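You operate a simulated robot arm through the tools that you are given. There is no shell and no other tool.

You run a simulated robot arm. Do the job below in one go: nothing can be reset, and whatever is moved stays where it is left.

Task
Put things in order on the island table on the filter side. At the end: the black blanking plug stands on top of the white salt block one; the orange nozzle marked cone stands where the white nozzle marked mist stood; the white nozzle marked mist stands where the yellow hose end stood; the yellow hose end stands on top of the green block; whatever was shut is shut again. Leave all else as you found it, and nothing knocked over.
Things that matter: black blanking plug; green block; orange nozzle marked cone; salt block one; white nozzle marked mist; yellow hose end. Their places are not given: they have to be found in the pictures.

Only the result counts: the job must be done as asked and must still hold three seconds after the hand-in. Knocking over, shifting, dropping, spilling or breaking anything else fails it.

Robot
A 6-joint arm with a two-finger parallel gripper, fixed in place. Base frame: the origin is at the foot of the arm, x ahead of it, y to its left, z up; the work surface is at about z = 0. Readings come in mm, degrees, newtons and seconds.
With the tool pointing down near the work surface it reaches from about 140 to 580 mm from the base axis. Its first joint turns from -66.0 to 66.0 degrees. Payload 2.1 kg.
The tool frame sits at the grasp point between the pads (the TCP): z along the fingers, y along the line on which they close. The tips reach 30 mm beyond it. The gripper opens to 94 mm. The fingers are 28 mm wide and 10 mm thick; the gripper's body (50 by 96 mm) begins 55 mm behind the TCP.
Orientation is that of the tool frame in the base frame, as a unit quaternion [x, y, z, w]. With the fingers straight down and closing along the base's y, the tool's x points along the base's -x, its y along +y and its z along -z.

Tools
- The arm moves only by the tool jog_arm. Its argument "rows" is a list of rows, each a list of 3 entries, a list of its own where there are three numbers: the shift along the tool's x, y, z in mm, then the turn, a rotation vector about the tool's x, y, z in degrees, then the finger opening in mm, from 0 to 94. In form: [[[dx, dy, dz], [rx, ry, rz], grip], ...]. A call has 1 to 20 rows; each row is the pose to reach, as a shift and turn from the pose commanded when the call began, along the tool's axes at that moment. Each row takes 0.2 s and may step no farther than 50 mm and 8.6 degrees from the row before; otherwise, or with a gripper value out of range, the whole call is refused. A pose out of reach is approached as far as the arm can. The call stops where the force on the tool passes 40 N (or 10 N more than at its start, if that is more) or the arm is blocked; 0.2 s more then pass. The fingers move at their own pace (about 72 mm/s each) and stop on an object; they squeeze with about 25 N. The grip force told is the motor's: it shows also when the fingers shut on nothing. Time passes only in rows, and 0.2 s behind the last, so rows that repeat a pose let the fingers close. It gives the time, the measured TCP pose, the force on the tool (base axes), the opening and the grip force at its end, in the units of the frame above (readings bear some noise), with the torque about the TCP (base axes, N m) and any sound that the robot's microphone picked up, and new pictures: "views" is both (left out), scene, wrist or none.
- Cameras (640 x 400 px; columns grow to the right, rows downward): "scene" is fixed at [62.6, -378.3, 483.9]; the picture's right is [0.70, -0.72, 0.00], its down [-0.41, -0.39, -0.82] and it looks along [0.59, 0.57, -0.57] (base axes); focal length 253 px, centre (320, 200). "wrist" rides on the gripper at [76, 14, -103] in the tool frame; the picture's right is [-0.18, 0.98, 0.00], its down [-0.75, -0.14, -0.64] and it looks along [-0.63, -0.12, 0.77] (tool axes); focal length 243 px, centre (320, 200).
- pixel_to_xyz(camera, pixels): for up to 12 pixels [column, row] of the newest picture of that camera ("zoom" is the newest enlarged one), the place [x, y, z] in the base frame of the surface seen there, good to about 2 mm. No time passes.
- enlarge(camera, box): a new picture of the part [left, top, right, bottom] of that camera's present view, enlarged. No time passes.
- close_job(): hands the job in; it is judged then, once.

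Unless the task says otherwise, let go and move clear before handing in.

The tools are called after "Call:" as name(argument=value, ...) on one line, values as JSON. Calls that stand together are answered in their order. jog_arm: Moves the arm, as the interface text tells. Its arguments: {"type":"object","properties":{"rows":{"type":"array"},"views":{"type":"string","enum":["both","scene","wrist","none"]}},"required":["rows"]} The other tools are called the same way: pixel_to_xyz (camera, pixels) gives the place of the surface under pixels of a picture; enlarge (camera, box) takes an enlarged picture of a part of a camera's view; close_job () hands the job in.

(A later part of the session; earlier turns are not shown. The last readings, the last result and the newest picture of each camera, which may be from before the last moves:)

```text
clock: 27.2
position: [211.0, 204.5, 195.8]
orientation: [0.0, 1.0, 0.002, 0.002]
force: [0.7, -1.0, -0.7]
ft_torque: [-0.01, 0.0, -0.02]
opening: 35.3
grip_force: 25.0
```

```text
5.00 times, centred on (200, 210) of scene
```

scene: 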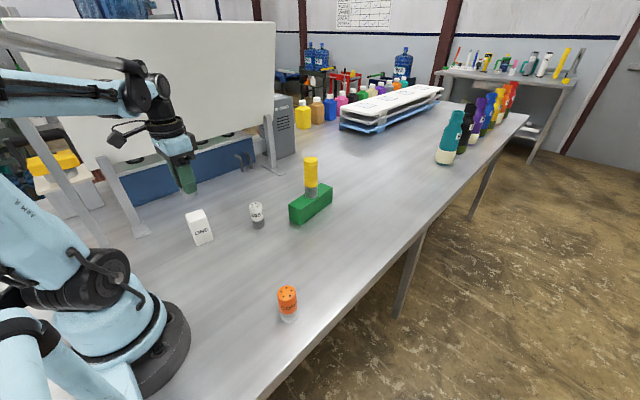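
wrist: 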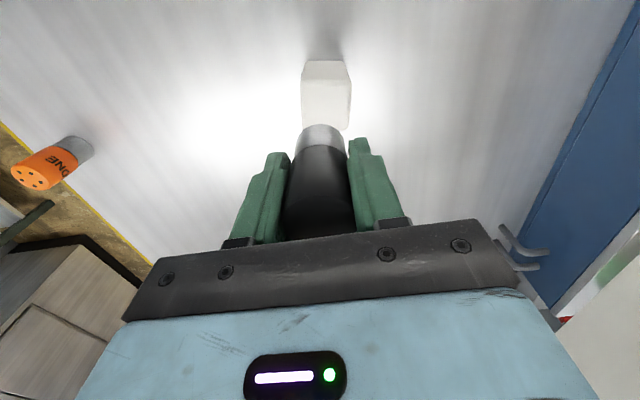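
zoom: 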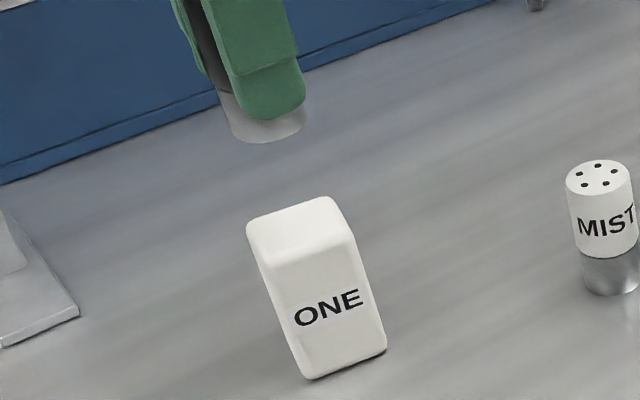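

In the wrist view the plug itself measures y≈208.3 while the TCP says 204.5, so the wrist view is biased by about +4. That puts the block centre near (209,208). I'll check the plug's foot and the block in the scene zoom the same way.

Call:
pixel_to_xyz(camera="zoom", pixels=[[268, 140], [268, 128], [236, 130], [303, 118], [290, 135], [330, 200], [250, 222], [352, 240], [270, 262], [300, 232], [310, 376], [383, 350]])

```text
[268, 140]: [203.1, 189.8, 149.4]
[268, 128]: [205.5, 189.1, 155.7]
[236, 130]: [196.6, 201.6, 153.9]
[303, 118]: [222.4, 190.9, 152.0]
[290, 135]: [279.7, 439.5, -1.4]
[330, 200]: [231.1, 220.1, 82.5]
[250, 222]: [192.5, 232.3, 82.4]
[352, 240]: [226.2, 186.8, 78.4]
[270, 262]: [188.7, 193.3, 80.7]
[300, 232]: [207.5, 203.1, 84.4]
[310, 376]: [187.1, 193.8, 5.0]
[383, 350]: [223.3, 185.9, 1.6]
```

In the scene view the plug matches the TCP and the block centre is (209.6,208). I'll shift by (-1.4,+3.3) mm and lower to about z 139, a little above contact at 131.

Call:
jog_arm(rows=[[[1.4, 3.3, 5], [0, 0, 0], 15], [[1.4, 3.3, 20], [0, 0, 0], 15], [[1.4, 3.3, 38], [0, 0, 0], 15], [[1.4, 3.3, 50], [0, 0, 0], 15], [[1.4, 3.3, 56], [0, 0, 0], 15], [[1.4, 3.3, 56], [0, 0, 0], 15], [[1.4, 3.3, 56], [0, 0, 0], 15]])

Call:
enlarge(camera="scene", box=[170, 170, 230, 250])

```text
clock: 28.8
position: [209.9, 208.0, 139.4]
orientation: [-0.001, 1.0, 0.001, 0.001]
force: [-0.1, 0.6, -1.9]
ft_torque: [-0.02, 0.02, 0.01]
opening: 35.1
grip_force: 24.8
```

scene: 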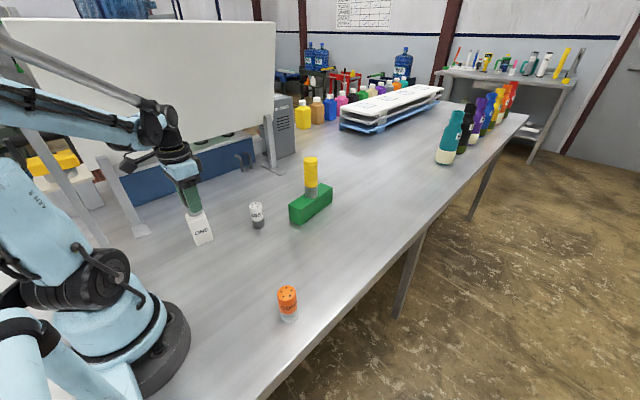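
wrist: 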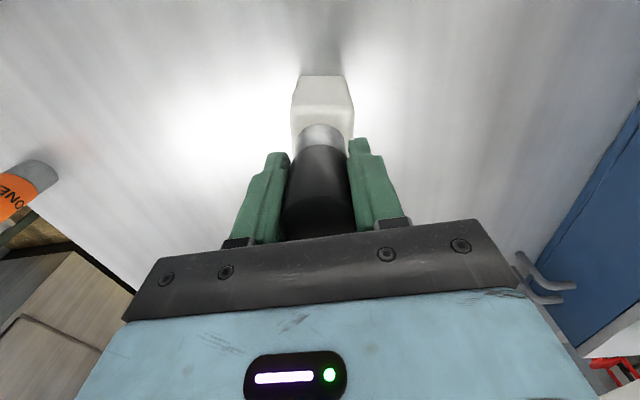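

```text
5.00 times, centred on (200, 210) of scene
```

zoom: 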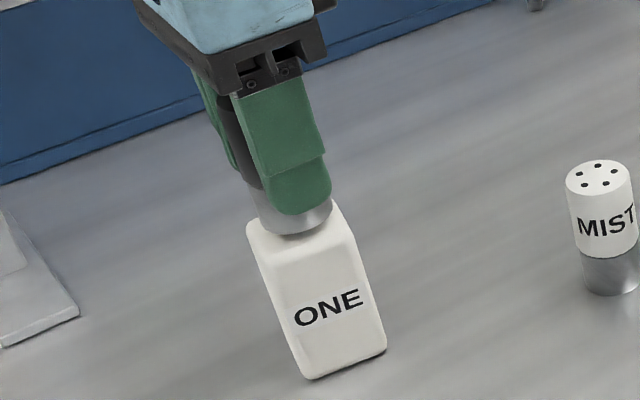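

The plug's foot is centred just above the block top, at TCP (209.9,208.0,139.4). I'll lower 6 mm more and read.

Call:
jog_arm(rows=[[[0, 0, 2], [0, 0, 0], 15], [[0, 0, 4], [0, 0, 0], 15], [[0, 0, 5], [0, 0, 0], 15], [[0, 0, 6], [0, 0, 0], 15], [[0, 0, 6], [0, 0, 0], 15]], views="none")

```text
clock: 30.0
position: [210.9, 209.6, 133.9]
orientation: [-0.002, 1.0, 0.001, 0.001]
force: [1.0, -0.6, -0.9]
ft_torque: [0.0, 0.01, -0.02]
opening: 35.4
grip_force: 24.9
```

No contact yet at z 133.9. I'll step down 2 mm more and read again.

Call:
jog_arm(rows=[[[0, 0.0, 1], [0, 0, 0], 15], [[0, 0.0, 2], [0, 0, 0], 15], [[0, 0.0, 2], [0, 0, 0], 15]], views="none")

```text
clock: 30.8
position: [209.7, 209.7, 132.7]
orientation: [-0.001, 1.0, 0.001, 0.001]
force: [0.5, -1.6, 13.1]
ft_torque: [-0.08, -0.01, 0.06]
opening: 35.1
grip_force: 25.3
```

Contact shows as 13 N at z 132.7. I'll check the seat in an enlarged scene view before releasing.

Call:
enlarge(camera="scene", box=[170, 190, 230, 250])

Call:
enlarge(camera="wrist", box=[270, 50, 380, 180])

```text
6.67 times, centred on (200, 220) of scene
```

zoom: 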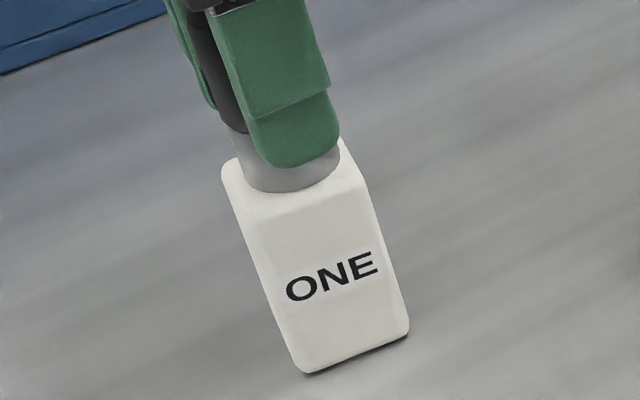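

```text
3.08 times, centred on (325, 115) of wrist
```

zoom: 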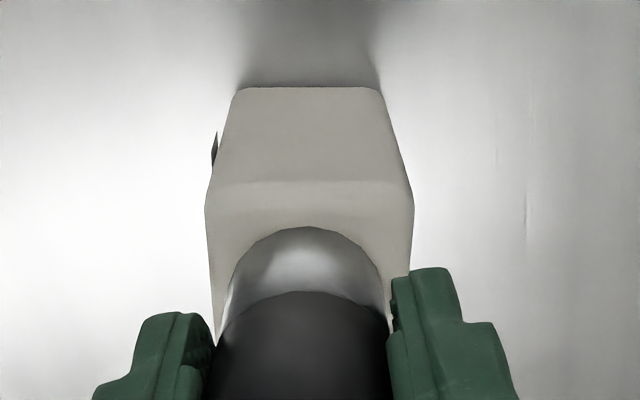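

The foot sits on the top with a white margin in front and at both sides. I'll quantify the margins in this wrist zoom.

Call:
pixel_to_xyz(camera="zoom", pixels=[[305, 186], [305, 205], [305, 224], [305, 232], [232, 290], [380, 290], [212, 260], [410, 260], [305, 245], [220, 310]])

```text
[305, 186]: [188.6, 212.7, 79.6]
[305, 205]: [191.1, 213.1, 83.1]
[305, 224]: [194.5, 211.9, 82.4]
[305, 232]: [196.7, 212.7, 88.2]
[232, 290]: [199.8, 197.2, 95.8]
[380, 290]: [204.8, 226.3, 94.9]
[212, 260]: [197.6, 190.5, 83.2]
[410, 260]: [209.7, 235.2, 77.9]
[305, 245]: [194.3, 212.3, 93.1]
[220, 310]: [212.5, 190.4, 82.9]
```

Margins are balanced: near 7.5 mm, sides about 8 mm each. I'll ease off slightly and open, then check.

Call:
jog_arm(rows=[[[0, 0, -0.5], [0, 0, 0], 15], [[0, 0, -0.5], [0, 0, 0], 30], [[0, 0, -0.5], [0, 0, 0], 38], [[0, 0, -0.5], [0, 0, 0], 46], [[0, 0, -0.5], [0, 0, 0], 60], [[0, 0, -0.5], [0, 0, 0], 75], [[0, 0, -0.5], [0, 0, 0], 80]])

Call:
enlarge(camera="scene", box=[160, 150, 240, 250])

```text
clock: 32.4
position: [209.0, 208.2, 132.8]
orientation: [-0.001, 1.0, 0.001, 0.001]
force: [0.3, -0.5, 0.8]
ft_torque: [-0.02, -0.03, 0.0]
opening: 79.7
grip_force: 0.0
```

scene: 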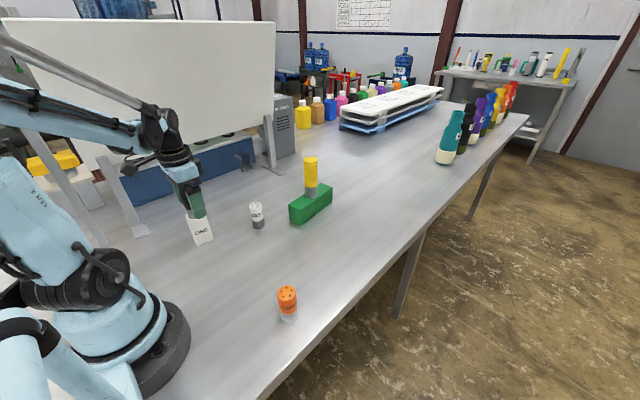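
wrist: 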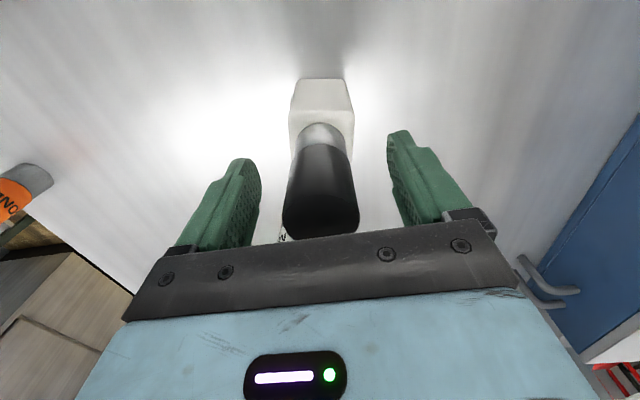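

```text
4.00 times, centred on (200, 200) of scene
```

zoom: 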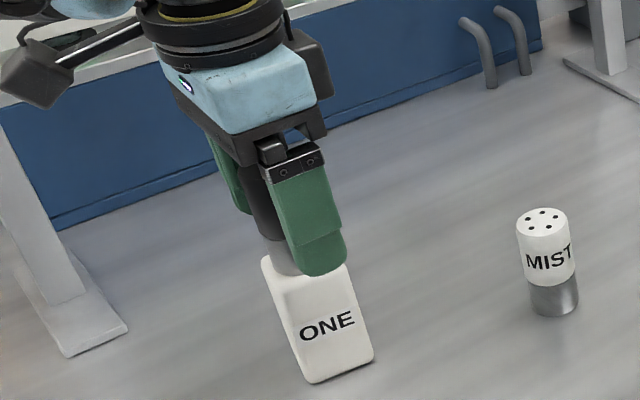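

The plug stands on the block with the fingers clear of it. I'll rise 110 mm, then move over the white nozzle near (348,148).

Call:
jog_arm(rows=[[[0, 0, -10], [0, 0, 0], 80], [[0, 0, -35], [0, 0, 0], 80], [[0, 0, -70], [0, 0, 0], 80], [[0, 0, -105], [0, 0, 0], 80], [[-25, -11, -110], [0, 0, 0], 80], [[-60, -26, -110], [0, 0, 0], 80], [[-100, -43, -110], [0, 0, 0], 80], [[-130, -56, -100], [0, 0, 0], 80], [[-139, -60, -75], [0, 0, 0], 80], [[-139, -60, -50], [0, 0, 0], 80], [[-139, -60, -50], [0, 0, 0], 80], [[-139, -60, -50], [0, 0, 0], 80]])

Call:
enlarge(camera="scene", box=[160, 150, 240, 250])

```text
clock: 35.0
position: [349.1, 147.0, 182.3]
orientation: [-0.001, 1.0, 0.0, 0.001]
force: [-1.1, 0.2, -0.4]
ft_torque: [0.03, 0.0, 0.02]
opening: 80.2
grip_force: 0.2
```

scene: 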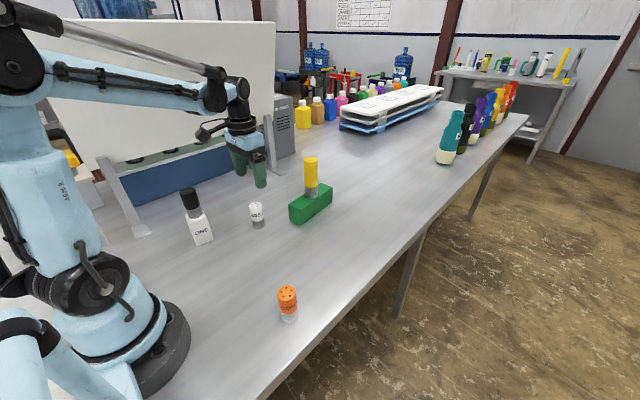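
wrist: 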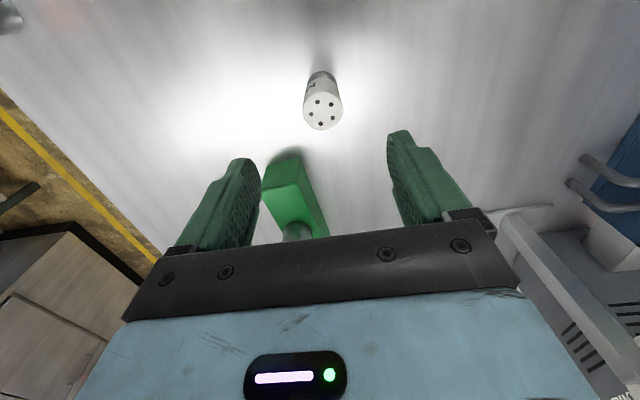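

```text
4.00 times, centred on (200, 200) of scene
```

zoom: 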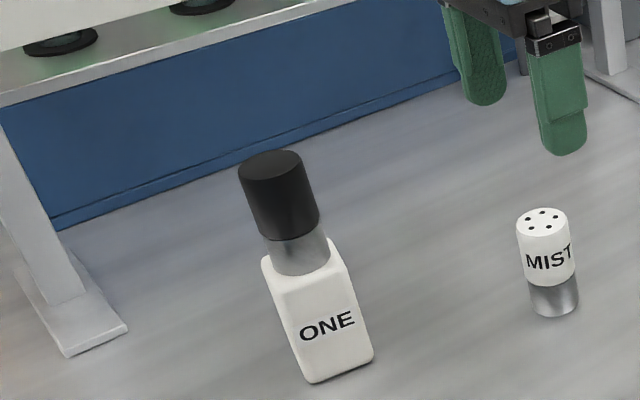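

The plug stands squarely on block ONE. The hand is over the white nozzle at (349.1,147.0,182.3), and I'll measure its top in the wrist view.

Call:
pixel_to_xyz(camera="wrist", pixels=[[322, 112], [304, 112], [342, 112], [322, 96], [322, 128], [322, 80]])

Call:
enlarge(camera="scene", box=[232, 190, 280, 240])

```text
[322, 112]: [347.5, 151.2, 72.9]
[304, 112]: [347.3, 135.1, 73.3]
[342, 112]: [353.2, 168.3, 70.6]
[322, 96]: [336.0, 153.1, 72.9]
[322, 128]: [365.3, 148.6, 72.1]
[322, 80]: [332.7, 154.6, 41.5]
```

```text
8.00 times, centred on (256, 215) of scene
```

zoom: 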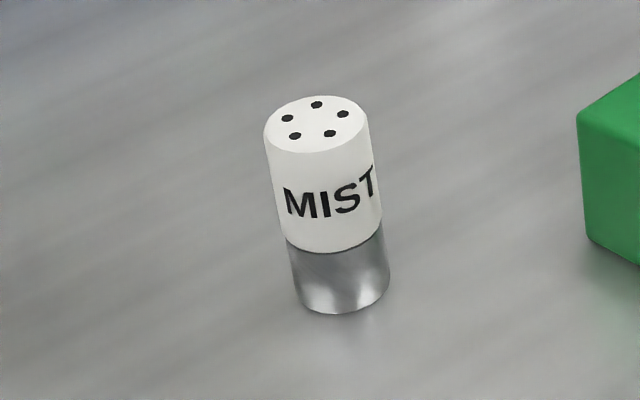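

Both views put the white nozzle's centre at about (349,148.3). I'll go down to a TCP height of about 47.

Call:
jog_arm(rows=[[[0, 1.3, 35], [0, 0, 0], 80], [[0, 1.3, 70], [0, 0, 0], 80], [[0, 1.3, 100], [0, 0, 0], 80], [[0, 1.3, 122], [0, 0, 0], 80], [[0, 1.3, 135], [0, 0, 0], 80], [[0, 1.3, 135], [0, 0, 0], 80], [[0, 1.3, 135], [0, 0, 0], 80]])

```text
clock: 36.6
position: [349.9, 150.8, 50.2]
orientation: [-0.001, 1.0, 0.001, 0.001]
force: [-0.2, -0.4, 0.0]
ft_torque: [-0.02, 0.0, -0.02]
opening: 80.2
grip_force: 0.1
```

scene: 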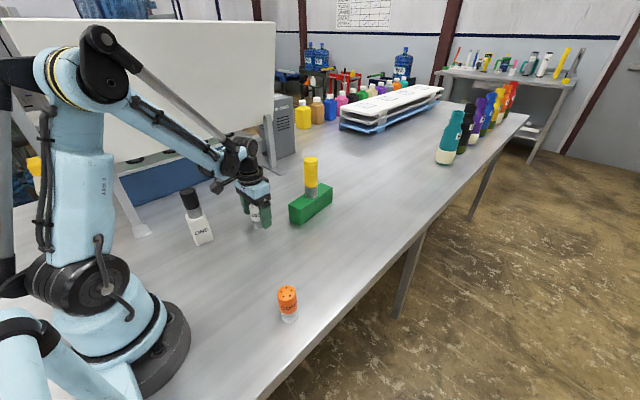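
wrist: 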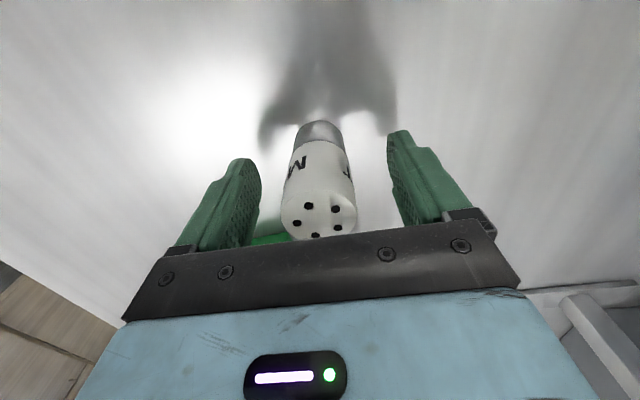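

The fingers straddle the nozzle, with readings (349.9,150.8,50.2). I'll take one more reading with a -2 mm y correction and 3 mm lower.

Call:
jog_arm(rows=[[[0, -1.5, 2], [0, 0, 0], 80], [[0, -1.5, 3], [0, 0, 0], 80], [[0, -1.5, 3], [0, 0, 0], 80]], views="none")

Call:
jog_arm(rows=[[[0, 0, 0], [0, 0, 0], 80]], views="none")

```text
clock: 37.4
position: [349.5, 149.0, 46.5]
orientation: [-0.001, 1.0, 0.001, 0.0]
force: [-0.6, 0.0, -0.2]
ft_torque: [0.0, -0.06, 0.01]
opening: 80.1
grip_force: 0.1
```

```text
clock: 37.8
position: [348.9, 148.2, 45.7]
orientation: [-0.001, 1.0, 0.001, 0.0]
force: [-0.1, -0.2, 0.3]
ft_torque: [0.0, -0.01, 0.03]
opening: 79.9
grip_force: 0.1
```

Now at about (349.2,148.6,46), centred on the nozzle. Closing.

Call:
jog_arm(rows=[[[0, 0, 0], [0, 0, 0], 60], [[0, 0, 0], [0, 0, 0], 45], [[0, 0, 0], [0, 0, 0], 35], [[0, 0, 0], [0, 0, 0], 25], [[0, 0, 0], [0, 0, 0], 15], [[0, 0, 0], [0, 0, 0], 15]], views="both")

Call:
jog_arm(rows=[[[0, 0, 0], [0, 0, 0], 15]], views="none")

```text
clock: 39.2
position: [350.5, 148.8, 45.2]
orientation: [-0.001, 1.0, 0.0, 0.001]
force: [-0.6, 0.0, -0.3]
ft_torque: [0.01, 0.01, 0.0]
opening: 35.1
grip_force: 24.9
```

scene: 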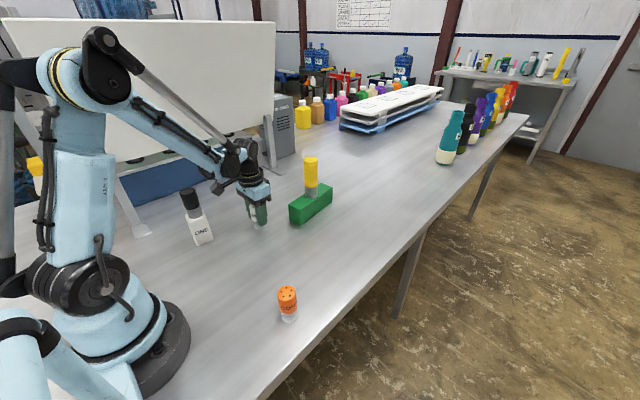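
wrist: 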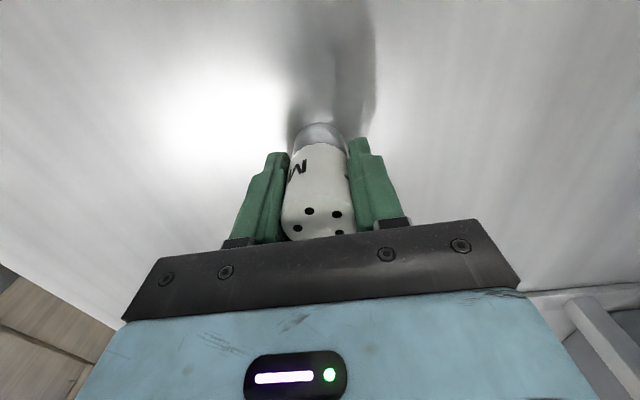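

```text
clock: 39.6
position: [349.8, 148.7, 47.0]
orientation: [-0.001, 1.0, 0.001, 0.001]
force: [-0.2, -0.2, -0.3]
ft_torque: [-0.05, 0.01, -0.02]
opening: 35.4
grip_force: 24.8
```

The nozzle is gripped at 35.2 mm at about (349.5,148.7,46), so its spot is recorded as (349,148.6). I'll lift it 140 mm.

Call:
jog_arm(rows=[[[0, 0, -5], [0, 0, 0], 15], [[0, 0, -20], [0, 0, 0], 15], [[0, 0, -50], [0, 0, 0], 15], [[0, 0, -85], [0, 0, 0], 15], [[0, 0, -120], [0, 0, 0], 15], [[0, 0, -140], [0, 0, 0], 15], [[0, 0, -140], [0, 0, 0], 15]], views="wrist")

```text
clock: 41.2
position: [349.5, 147.3, 186.3]
orientation: [-0.001, 1.0, 0.001, 0.001]
force: [0.1, -0.1, -1.6]
ft_torque: [-0.03, -0.03, 0.03]
opening: 35.1
grip_force: 25.3
```

wrist: 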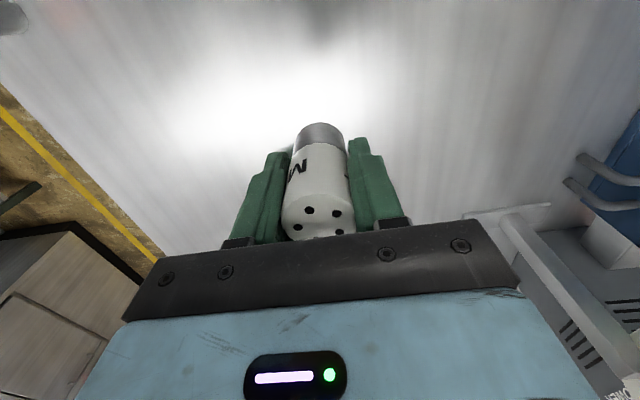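

The nozzle is held upright. I'll carry it to above the yellow hose end's old spot, (369,-110.3).

Call:
jog_arm(rows=[[[-1.5, -18, 0], [0, 0, 0], 15], [[-4, -48, 0], [0, 0, 0], 15], [[-6, -80, 0], [0, 0, 0], 15], [[-9, -112, 0], [0, 0, 0], 15], [[-11, -144, 0], [0, 0, 0], 15], [[-13, -176, 0], [0, 0, 0], 15], [[-16, -208, 0], [0, 0, 0], 15], [[-18, -236, 0], [0, 0, 0], 15], [[-19.5, -257, 0], [0, 0, 0], 15], [[-19.5, -257, 0], [0, 0, 0], 15], [[-19.5, -257, 0], [0, 0, 0], 15]])

Call:
jog_arm(rows=[[[0, 0, 0], [0, 0, 0], 15]], views="none")

```text
clock: 43.6
position: [371.7, -111.9, 184.2]
orientation: [-0.001, 1.0, 0.001, 0.001]
force: [-0.3, -0.8, -1.4]
ft_torque: [0.01, -0.02, -0.03]
opening: 35.0
grip_force: 25.0
```

scene: 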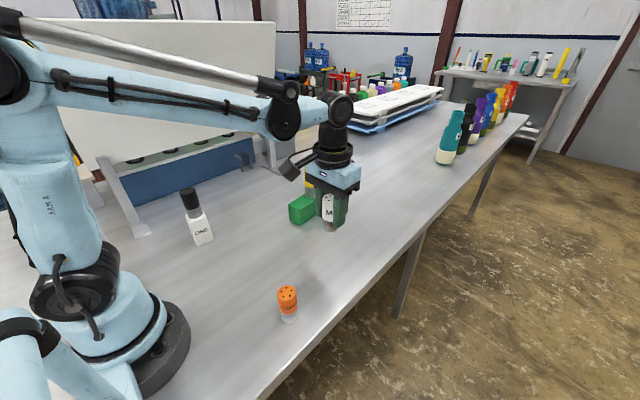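
wrist: 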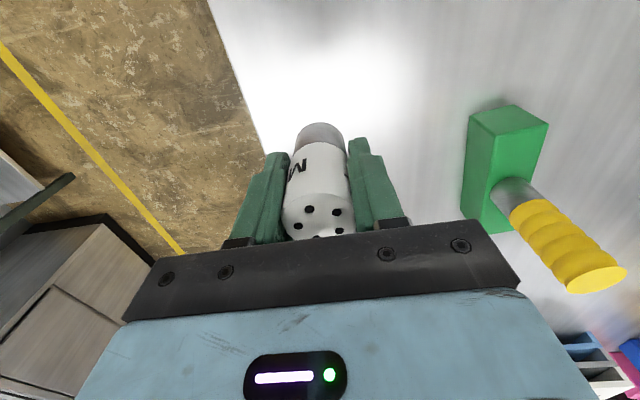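

```text
clock: 44.0
position: [370.5, -110.5, 184.0]
orientation: [0.0, 1.0, 0.001, 0.001]
force: [0.1, -0.1, -0.7]
ft_torque: [-0.02, 0.01, -0.02]
opening: 35.1
grip_force: 24.9
```

The hand is at about (371.1,-111.2,184). I'll go down to about z 54 with a small correction toward (369,-110.3), then read again.

Call:
jog_arm(rows=[[[2, 0.8, 25], [0, 0, 0], 15], [[2, 0.8, 55], [0, 0, 0], 15], [[2, 0.8, 85], [0, 0, 0], 15], [[2, 0.8, 108], [0, 0, 0], 15], [[2, 0.8, 122], [0, 0, 0], 15], [[2, 0.8, 129], [0, 0, 0], 15], [[2, 0.8, 129], [0, 0, 0], 15]], views="none")

Call:
jog_arm(rows=[[[0, 0, 0], [0, 0, 0], 15]], views="none")

Call:
jog_arm(rows=[[[0, 0, 0], [0, 0, 0], 15]])

```text
clock: 45.6
position: [366.7, -107.0, 57.8]
orientation: [-0.001, 1.0, 0.001, 0.001]
force: [-0.5, -1.4, -1.1]
ft_torque: [0.03, 0.0, -0.03]
opening: 35.2
grip_force: 25.0
```

```text
clock: 46.0
position: [366.7, -106.6, 56.7]
orientation: [-0.001, 1.0, 0.001, 0.002]
force: [0.1, -0.2, -1.0]
ft_torque: [-0.02, 0.01, -0.02]
opening: 35.0
grip_force: 24.7
```

```text
clock: 46.4
position: [366.3, -107.2, 56.4]
orientation: [-0.001, 1.0, 0.0, 0.001]
force: [0.5, -0.6, -1.3]
ft_torque: [-0.02, 0.04, 0.01]
opening: 35.5
grip_force: 25.0
```

scene: 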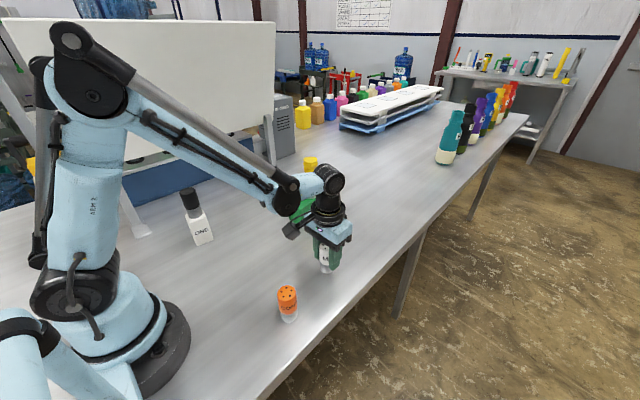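
wrist: 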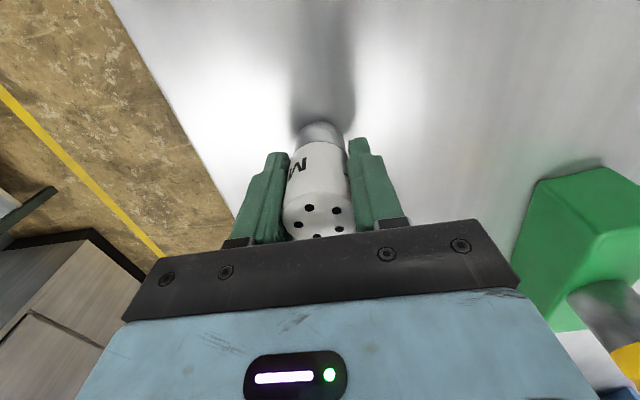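

Readings average (366.6,-106.9,57). I'll correct by (+2.4,-3.4) mm toward the target and lower to about z 50.

Call:
jog_arm(rows=[[[-2.4, -3.4, 0], [0, 0, 0], 15], [[-2.4, -3.4, 4], [0, 0, 0], 15], [[-2.4, -3.4, 7], [0, 0, 0], 15], [[-2.4, -3.4, 7], [0, 0, 0], 15]], views="none")

Call:
jog_arm(rows=[[[0, 0, 0], [0, 0, 0], 15]], views="none")

Call:
jog_arm(rows=[[[0, 0, 0], [0, 0, 0], 15]], views="none")

Call:
enlarge(camera="scene", box=[281, 220, 377, 290])

```text
clock: 47.4
position: [368.9, -111.0, 48.8]
orientation: [-0.001, 1.0, 0.001, 0.002]
force: [-0.5, 1.6, 3.6]
ft_torque: [0.03, 0.01, -0.02]
opening: 35.0
grip_force: 25.4
```

```text
clock: 47.8
position: [368.5, -111.6, 49.1]
orientation: [-0.001, 1.0, 0.0, 0.001]
force: [-0.3, -0.3, 0.0]
ft_torque: [-0.03, 0.02, 0.01]
opening: 35.1
grip_force: 25.1
```

```text
clock: 48.2
position: [369.5, -110.6, 49.1]
orientation: [-0.001, 1.0, 0.001, 0.001]
force: [0.3, 0.0, -0.1]
ft_torque: [-0.04, -0.03, 0.01]
opening: 35.1
grip_force: 25.3
```

```text
5.71 times, centred on (329, 255) of scene
```

zoom: 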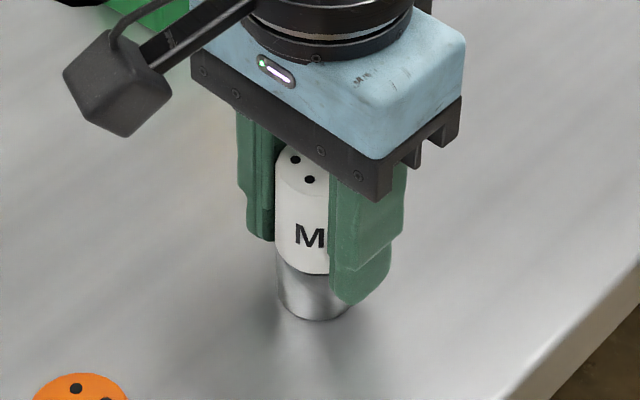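

Readings average (369.0,-111.1,49). The foot is within about 3 mm of the table, and I'll measure it in the zoom.

Call:
pixel_to_xyz(camera="zoom", pixels=[[314, 316], [314, 300], [280, 295], [350, 308], [300, 240], [277, 220]])

Call:
jog_arm(rows=[[[0, 0, 1], [0, 0, 0], 15], [[0, 0, 2], [0, 0, 0], 15], [[0, 0, 2], [0, 0, 0], 15]], views="none")

```text
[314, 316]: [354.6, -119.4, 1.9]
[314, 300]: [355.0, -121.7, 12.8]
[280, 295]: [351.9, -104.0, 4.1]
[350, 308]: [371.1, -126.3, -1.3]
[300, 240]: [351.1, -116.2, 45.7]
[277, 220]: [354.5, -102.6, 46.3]
```

```text
clock: 49.0
position: [368.2, -111.0, 46.1]
orientation: [-0.001, 1.0, 0.001, 0.001]
force: [0.8, 5.8, 15.1]
ft_torque: [0.16, 0.02, -0.01]
opening: 35.2
grip_force: 24.7
```

The foot touches (15 N), and the scene view suggests the nozzle sits about 1.5 mm short in x. I'll lift 3 mm, shift +1.5 mm in x, and set down again.

Call:
jog_arm(rows=[[[0, 0, -3], [0, 0, 0], 15], [[-1.5, 0, -3], [0, 0, 0], 15], [[-1.5, 0, -3], [0, 0, 0], 15], [[-1.5, 0, -1.5], [0, 0, 0], 15], [[-1.5, 0, -0.5], [0, 0, 0], 15], [[-1.5, 0, -0.5], [0, 0, 0], 15]], views="none")

```text
clock: 50.4
position: [369.9, -111.3, 48.2]
orientation: [-0.001, 1.0, 0.001, 0.001]
force: [0.1, 0.3, -1.5]
ft_torque: [-0.01, 0.05, -0.02]
opening: 35.3
grip_force: 25.7
```

Now at (369.9,-111.3,48.2) and just off the table. I'll lower 1.5 mm in small steps to touch down.

Call:
jog_arm(rows=[[[0, 0, 0.7], [0, 0, 0], 15], [[0, 0, 1.4], [0, 0, 0], 15], [[0, 0, 1.4], [0, 0, 0], 15]], views="none")

```text
clock: 51.2
position: [370.4, -112.3, 45.7]
orientation: [-0.001, 1.0, 0.001, 0.001]
force: [-3.0, -4.0, 15.5]
ft_torque: [-0.21, 0.02, -0.03]
opening: 35.2
grip_force: 25.3
```

Contact again at 15.5 N. I'll ease off 0.7 mm and open the fingers.

Call:
jog_arm(rows=[[[0, 0, -0.7], [0, 0, 0], 15], [[0, 0, -0.7], [0, 0, 0], 30], [[0, 0, -0.7], [0, 0, 0], 38], [[0, 0, -0.7], [0, 0, 0], 46], [[0, 0, -0.7], [0, 0, 0], 60], [[0, 0, -0.7], [0, 0, 0], 75], [[0, 0, -0.7], [0, 0, 0], 80]])

```text
clock: 52.8
position: [370.0, -111.3, 47.2]
orientation: [0.0, 1.0, 0.001, 0.001]
force: [-1.6, -0.2, -0.2]
ft_torque: [0.01, -0.01, -0.02]
opening: 80.1
grip_force: 0.1
```

scene: 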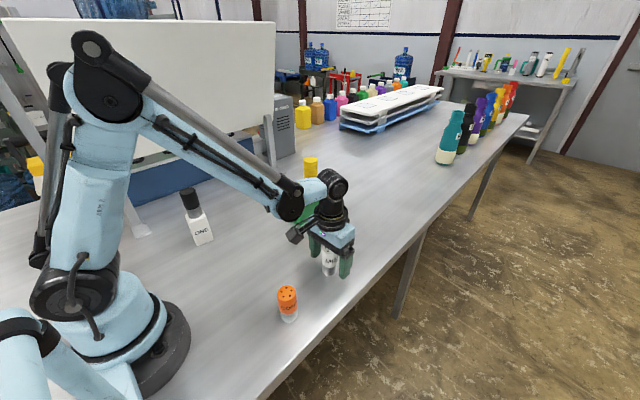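
wrist: 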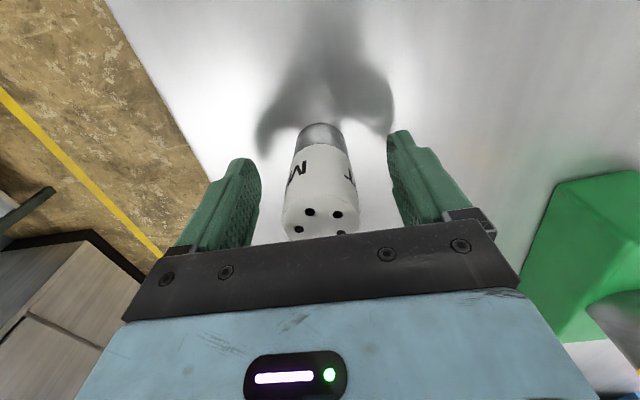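

The white nozzle stands free on the yellow's old spot. I'll rise 125 mm and move over the orange nozzle near (228.5,-131).

Call:
jog_arm(rows=[[[0, 0, -10], [0, 0, 0], 80], [[0, 0, -35], [0, 0, 0], 80], [[0, 0, -70], [0, 0, 0], 80], [[0, 0, -105], [0, 0, 0], 80], [[0, 0, -130], [0, 0, 0], 80], [[25, -3, -135], [0, 0, 0], 80], [[60, -8, -135], [0, 0, 0], 80], [[95, -13, -135], [0, 0, 0], 80], [[125, -17, -135], [0, 0, 0], 80], [[141, -20, -135], [0, 0, 0], 80], [[141, -20, -135], [0, 0, 0], 80], [[141, -20, -135], [0, 0, 0], 80]])

Call:
enlarge(camera="scene", box=[270, 150, 380, 330])

```text
clock: 55.4
position: [228.3, -131.3, 181.8]
orientation: [-0.001, 1.0, 0.001, 0.001]
force: [-0.1, 0.3, -0.5]
ft_torque: [0.0, 0.0, 0.01]
opening: 79.9
grip_force: 0.0
```

scene: 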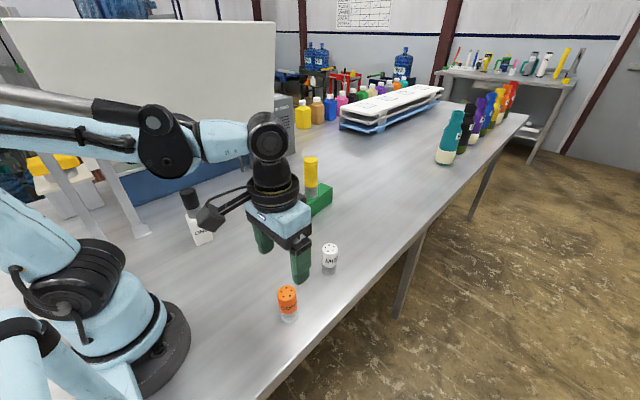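
wrist: 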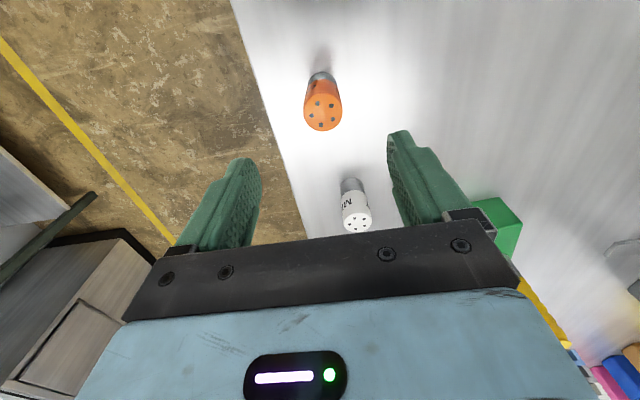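

```text
2.22 times, centred on (325, 240) of scene
```

zoom: 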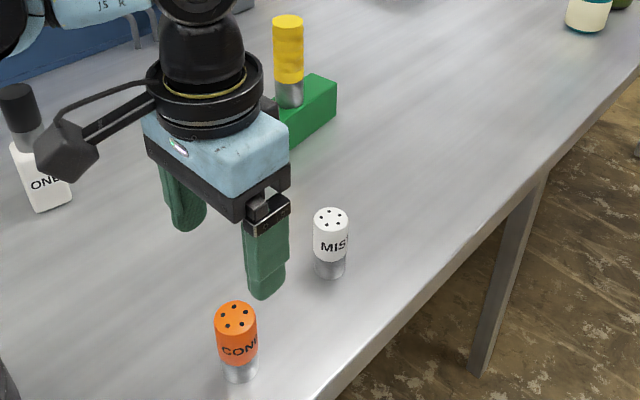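

The white nozzle stands at scene (329,258), and the hand is over the orange one at (228.3,-131.3,181.8). I'll check both positions.

Call:
pixel_to_xyz(camera="wrist", pixels=[[322, 114], [304, 114], [341, 112], [322, 97], [322, 130], [322, 78]])

Call:
enlarge(camera="scene", box=[281, 230, 377, 290])

```text
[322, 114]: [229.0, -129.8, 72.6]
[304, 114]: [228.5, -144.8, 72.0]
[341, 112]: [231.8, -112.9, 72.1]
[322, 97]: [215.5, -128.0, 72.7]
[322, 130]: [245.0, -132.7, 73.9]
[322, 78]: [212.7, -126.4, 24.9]
```

```text
6.67 times, centred on (329, 260) of scene
```

zoom: 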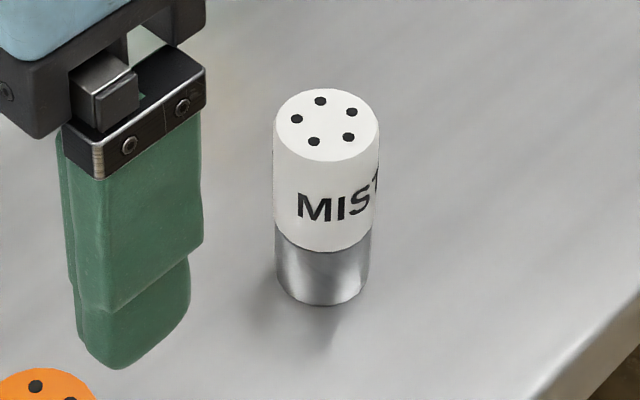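

Call:
pixel_to_xyz(camera="zoom", pixels=[[327, 125], [276, 128], [377, 125], [327, 91], [322, 158], [322, 220], [322, 303], [274, 270], [368, 270], [322, 275]])

```text
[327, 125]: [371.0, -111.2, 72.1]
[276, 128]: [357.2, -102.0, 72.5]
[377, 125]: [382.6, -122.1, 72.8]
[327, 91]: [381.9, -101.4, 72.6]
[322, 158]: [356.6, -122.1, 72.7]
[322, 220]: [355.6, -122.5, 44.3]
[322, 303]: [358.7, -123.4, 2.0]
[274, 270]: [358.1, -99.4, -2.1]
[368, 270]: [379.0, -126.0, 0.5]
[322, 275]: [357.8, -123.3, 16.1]
```

The white nozzle's centre measures (370,-112), within 2 mm of the old yellow spot. Orange is under the hand, so I'll go down to about z 47.

Call:
jog_arm(rows=[[[-0.5, 0, 30], [0, 0, 0], 80], [[-0.5, 0, 60], [0, 0, 0], 80], [[-0.5, 0, 90], [0, 0, 0], 80], [[-0.5, 0, 113], [0, 0, 0], 80], [[-0.5, 0, 128], [0, 0, 0], 80], [[-0.5, 0, 134], [0, 0, 0], 80], [[-0.5, 0, 134], [0, 0, 0], 80]])

Call:
jog_arm(rows=[[[0, 0, 0], [0, 0, 0], 80]], views="none")

Call:
enlarge(camera="scene", box=[230, 230, 350, 350])

```text
clock: 57.0
position: [229.4, -132.4, 44.9]
orientation: [-0.001, 1.0, 0.001, 0.001]
force: [-0.3, 0.9, -0.4]
ft_torque: [0.01, -0.01, -0.01]
opening: 80.0
grip_force: 0.0
```

scene: 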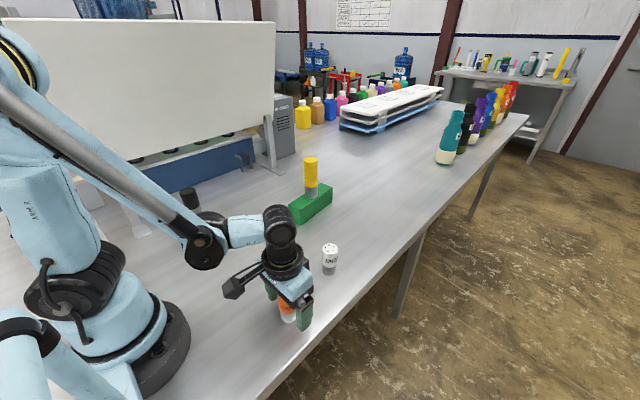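
wrist: 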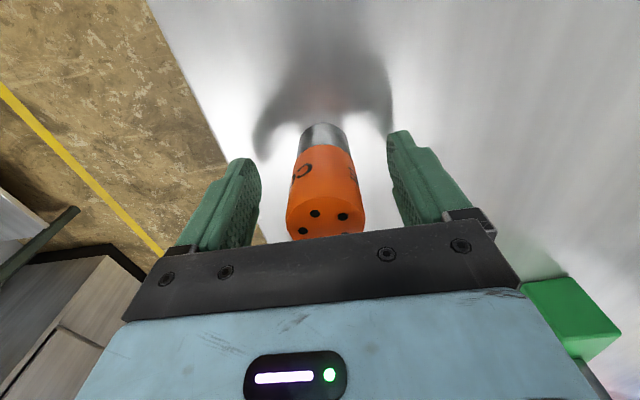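

```text
clock: 57.4
position: [228.7, -132.1, 45.4]
orientation: [-0.001, 1.0, 0.001, 0.0]
force: [0.2, 0.1, -0.3]
ft_torque: [-0.01, -0.03, -0.03]
opening: 79.9
grip_force: 0.1
```

```text
3.33 times, centred on (290, 290) of scene
```

zoom: 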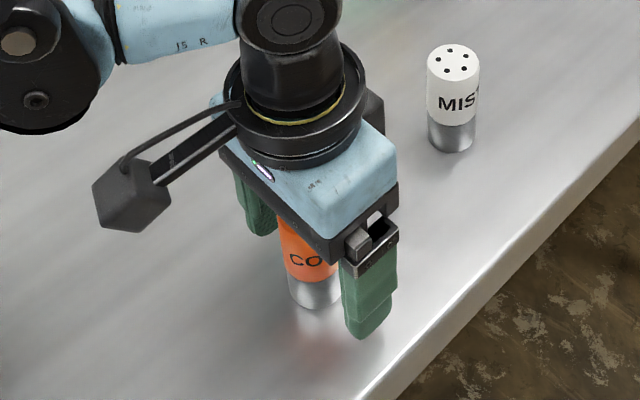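

The fingers straddle the orange nozzle at (229,-132.2,45.2). Closing now.

Call:
jog_arm(rows=[[[0, 0.5, 0], [0, 0, 0], 60], [[0, 0.5, 0], [0, 0, 0], 45], [[0, 0.5, 0], [0, 0, 0], 35], [[0, 0.5, 0], [0, 0, 0], 25], [[0, 0.5, 0], [0, 0, 0], 15], [[0, 0.5, 0], [0, 0, 0], 15]], views="wrist")

Call:
jog_arm(rows=[[[0, 0, 0], [0, 0, 0], 15]], views="none")

Call:
pixel_to_xyz(camera="scene", pixels=[[205, 250], [189, 194], [180, 225], [240, 232], [204, 268]])

```text
clock: 58.8
position: [229.6, -131.7, 46.4]
orientation: [-0.001, 1.0, 0.0, 0.001]
force: [0.3, 0.1, -0.1]
ft_torque: [0.01, 0.02, 0.01]
opening: 35.3
grip_force: 24.8
```

wrist: 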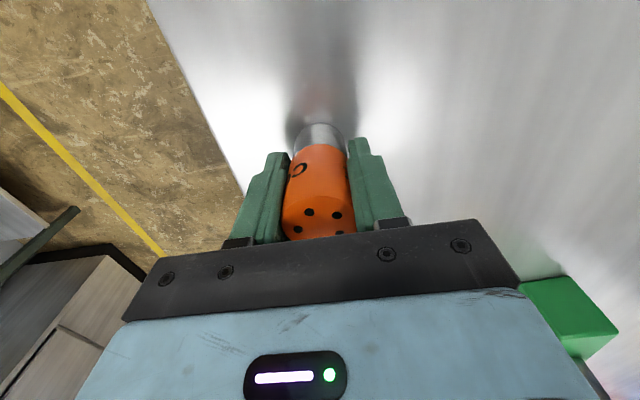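

```text
clock: 59.2
position: [230.5, -131.3, 46.4]
orientation: [-0.001, 1.0, 0.0, 0.002]
force: [-0.4, 0.3, -0.4]
ft_torque: [0.02, -0.01, -0.02]
opening: 35.3
grip_force: 25.3
```

```text
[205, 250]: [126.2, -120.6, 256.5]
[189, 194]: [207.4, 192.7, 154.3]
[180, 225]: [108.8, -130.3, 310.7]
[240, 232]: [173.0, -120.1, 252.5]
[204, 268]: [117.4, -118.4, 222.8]
```

Orange is gripped at 35.3 mm at about (230,-131.5,46.3). I'll lift it 140 mm.

Call:
jog_arm(rows=[[[0, 0, -5], [0, 0, 0], 15], [[0, 0, -20], [0, 0, 0], 15], [[0, 0, -50], [0, 0, 0], 15], [[0, 0, -85], [0, 0, 0], 15], [[0, 0, -120], [0, 0, 0], 15], [[0, 0, -140], [0, 0, 0], 15], [[0, 0, -140], [0, 0, 0], 15]], views="both")

```text
clock: 60.8
position: [229.5, -132.4, 186.4]
orientation: [-0.001, 1.0, 0.001, 0.001]
force: [-0.5, -0.1, -0.9]
ft_torque: [0.04, 0.04, -0.02]
opening: 35.2
grip_force: 25.2
```

scene: 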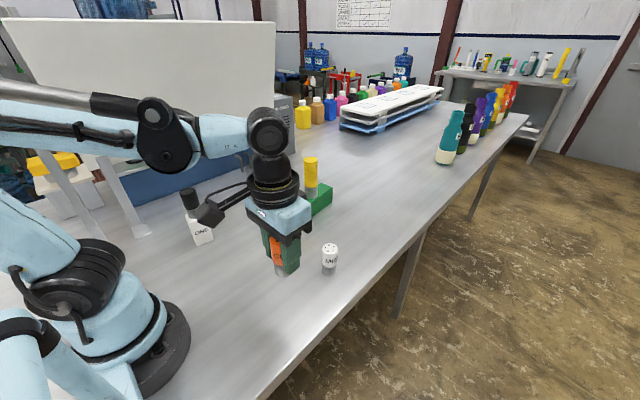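
wrist: 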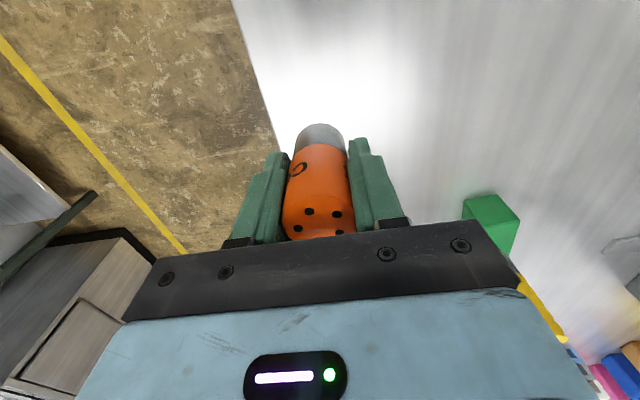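

Orange is held upright. I'll carry it to above the white nozzle's old spot, (349.3,148.6).

Call:
jog_arm(rows=[[[-7, 16, 0], [0, 0, 0], 15], [[-18, 42, 0], [0, 0, 0], 15], [[-30, 70, 0], [0, 0, 0], 15], [[-42, 99, 0], [0, 0, 0], 15], [[-55, 128, 0], [0, 0, 0], 15], [[-67, 157, 0], [0, 0, 0], 15], [[-79, 186, 0], [0, 0, 0], 15], [[-92, 215, 0], [0, 0, 0], 15], [[-104, 243, 0], [0, 0, 0], 15], [[-113, 266, 0], [0, 0, 0], 15], [[-119.8, 281, 0], [0, 0, 0], 15], [[-119.8, 281, 0], [0, 0, 0], 15], [[-119.8, 281, 0], [0, 0, 0], 15]])

Call:
jog_arm(rows=[[[0, 0, 0], [0, 0, 0], 15]], views="none")

```text
clock: 63.6
position: [349.5, 148.1, 185.6]
orientation: [-0.001, 1.0, 0.001, 0.002]
force: [0.6, 0.5, -1.4]
ft_torque: [0.01, 0.0, -0.01]
opening: 35.1
grip_force: 25.0
```

scene: 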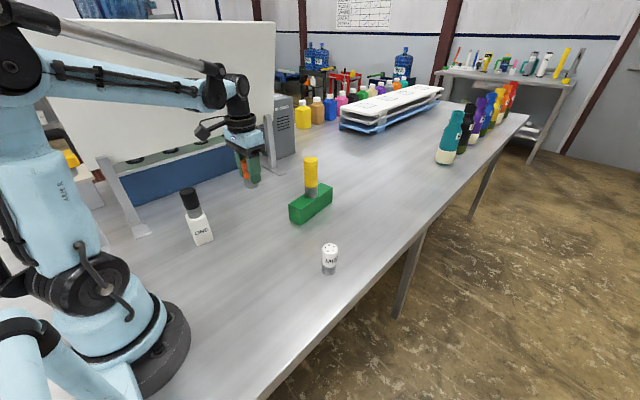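
wrist: 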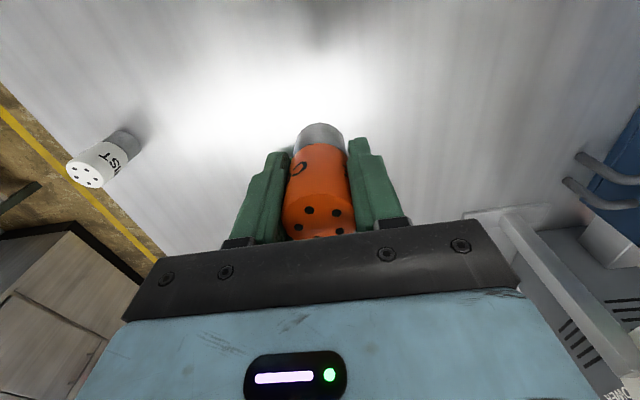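

```text
clock: 64.0
position: [349.8, 148.2, 186.6]
orientation: [-0.001, 1.0, 0.0, 0.0]
force: [-0.1, 0.3, -0.4]
ft_torque: [-0.02, 0.0, 0.0]
opening: 35.3
grip_force: 25.1
```

The hand is right over the spot at (349.6,148.2,186). I'll descend to about z 54 and read again.

Call:
jog_arm(rows=[[[0, 0, 25], [0, 0, 0], 15], [[0, 0, 55], [0, 0, 0], 15], [[0, 0, 85], [0, 0, 0], 15], [[0, 0, 108], [0, 0, 0], 15], [[0, 0, 122], [0, 0, 0], 15], [[0, 0, 130], [0, 0, 0], 15], [[0, 0, 130], [0, 0, 0], 15]], views="none")

Call:
jog_arm(rows=[[[0, 0, 0], [0, 0, 0], 15]], views="none")

Call:
jog_arm(rows=[[[0, 0, 0], [0, 0, 0], 15]])

Call:
enlarge(camera="scene", box=[208, 180, 304, 240])

```text
clock: 65.6
position: [349.4, 148.2, 56.6]
orientation: [-0.001, 1.0, 0.001, 0.001]
force: [0.0, -0.1, -1.2]
ft_torque: [0.02, 0.03, -0.02]
opening: 35.2
grip_force: 24.9
```

```text
clock: 66.0
position: [349.2, 149.6, 57.3]
orientation: [0.0, 1.0, 0.001, 0.001]
force: [0.0, -0.1, -1.5]
ft_torque: [0.04, -0.02, 0.05]
opening: 35.1
grip_force: 24.9
```

```text
clock: 66.4
position: [350.1, 148.8, 57.0]
orientation: [-0.001, 1.0, 0.001, 0.001]
force: [-0.1, -0.5, -2.3]
ft_torque: [0.0, -0.01, -0.03]
opening: 35.3
grip_force: 24.9
```

scene: 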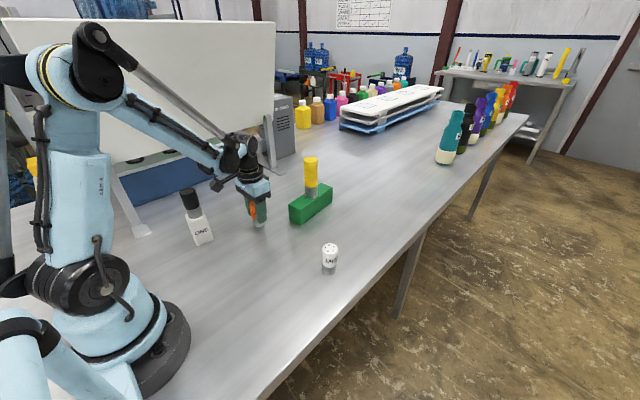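
wrist: 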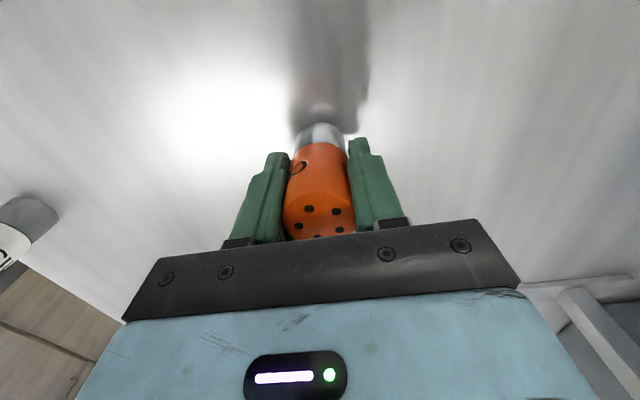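

```text
6.67 times, centred on (256, 210) of scene
```

zoom: 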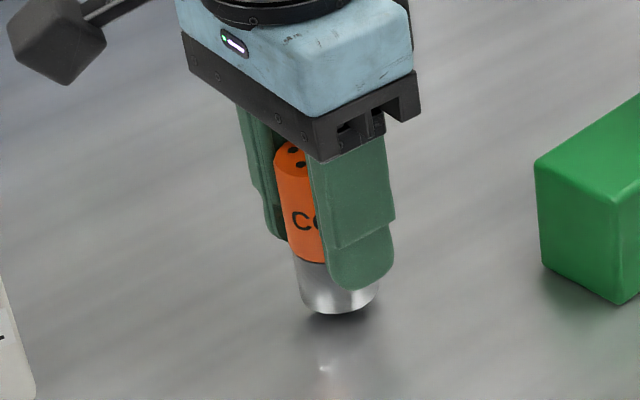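

Mean pose is (349.6,148.9,57), which is on target. I'll lower 8 mm and read, then finish in small steps.

Call:
jog_arm(rows=[[[0.3, -0.3, 4], [0, 0, 0], 15], [[0.3, -0.3, 7], [0, 0, 0], 15], [[0.3, -0.3, 8.5], [0, 0, 0], 15], [[0.3, -0.3, 8.5], [0, 0, 0], 15]], views="none")

Call:
jog_arm(rows=[[[0, 0, 0], [0, 0, 0], 15]], views="none")

```text
clock: 67.4
position: [350.6, 149.9, 48.5]
orientation: [-0.001, 1.0, 0.001, 0.001]
force: [-1.6, 1.4, 6.3]
ft_torque: [-0.06, 0.03, -0.04]
opening: 35.0
grip_force: 25.0
```

```text
clock: 67.8
position: [349.5, 149.2, 48.7]
orientation: [-0.001, 1.0, 0.001, 0.001]
force: [-1.5, 0.8, 2.8]
ft_torque: [-0.03, 0.02, -0.01]
opening: 35.1
grip_force: 25.2
```

There is light contact (about +4 N over the hanging load). I'll lower another 0.8 mm to confirm it is seated.

Call:
jog_arm(rows=[[[0, 0, 0.4], [0, 0, 0], 15], [[0, 0, 0.8], [0, 0, 0], 15], [[0, 0, 0.8], [0, 0, 0], 15]], views="none")

Call:
enlarge(camera="scene", box=[208, 180, 304, 240])

```text
clock: 68.6
position: [349.8, 148.4, 48.5]
orientation: [-0.001, 1.0, 0.001, 0.002]
force: [2.7, 0.3, 14.4]
ft_torque: [0.05, -0.07, -0.09]
opening: 35.0
grip_force: 24.7
```

```text
6.67 times, centred on (256, 210) of scene
```

zoom: 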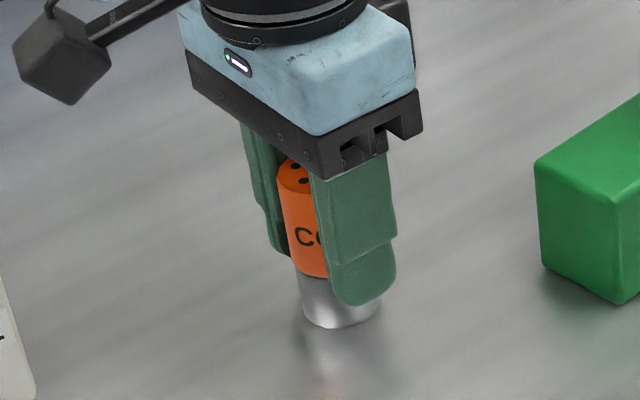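

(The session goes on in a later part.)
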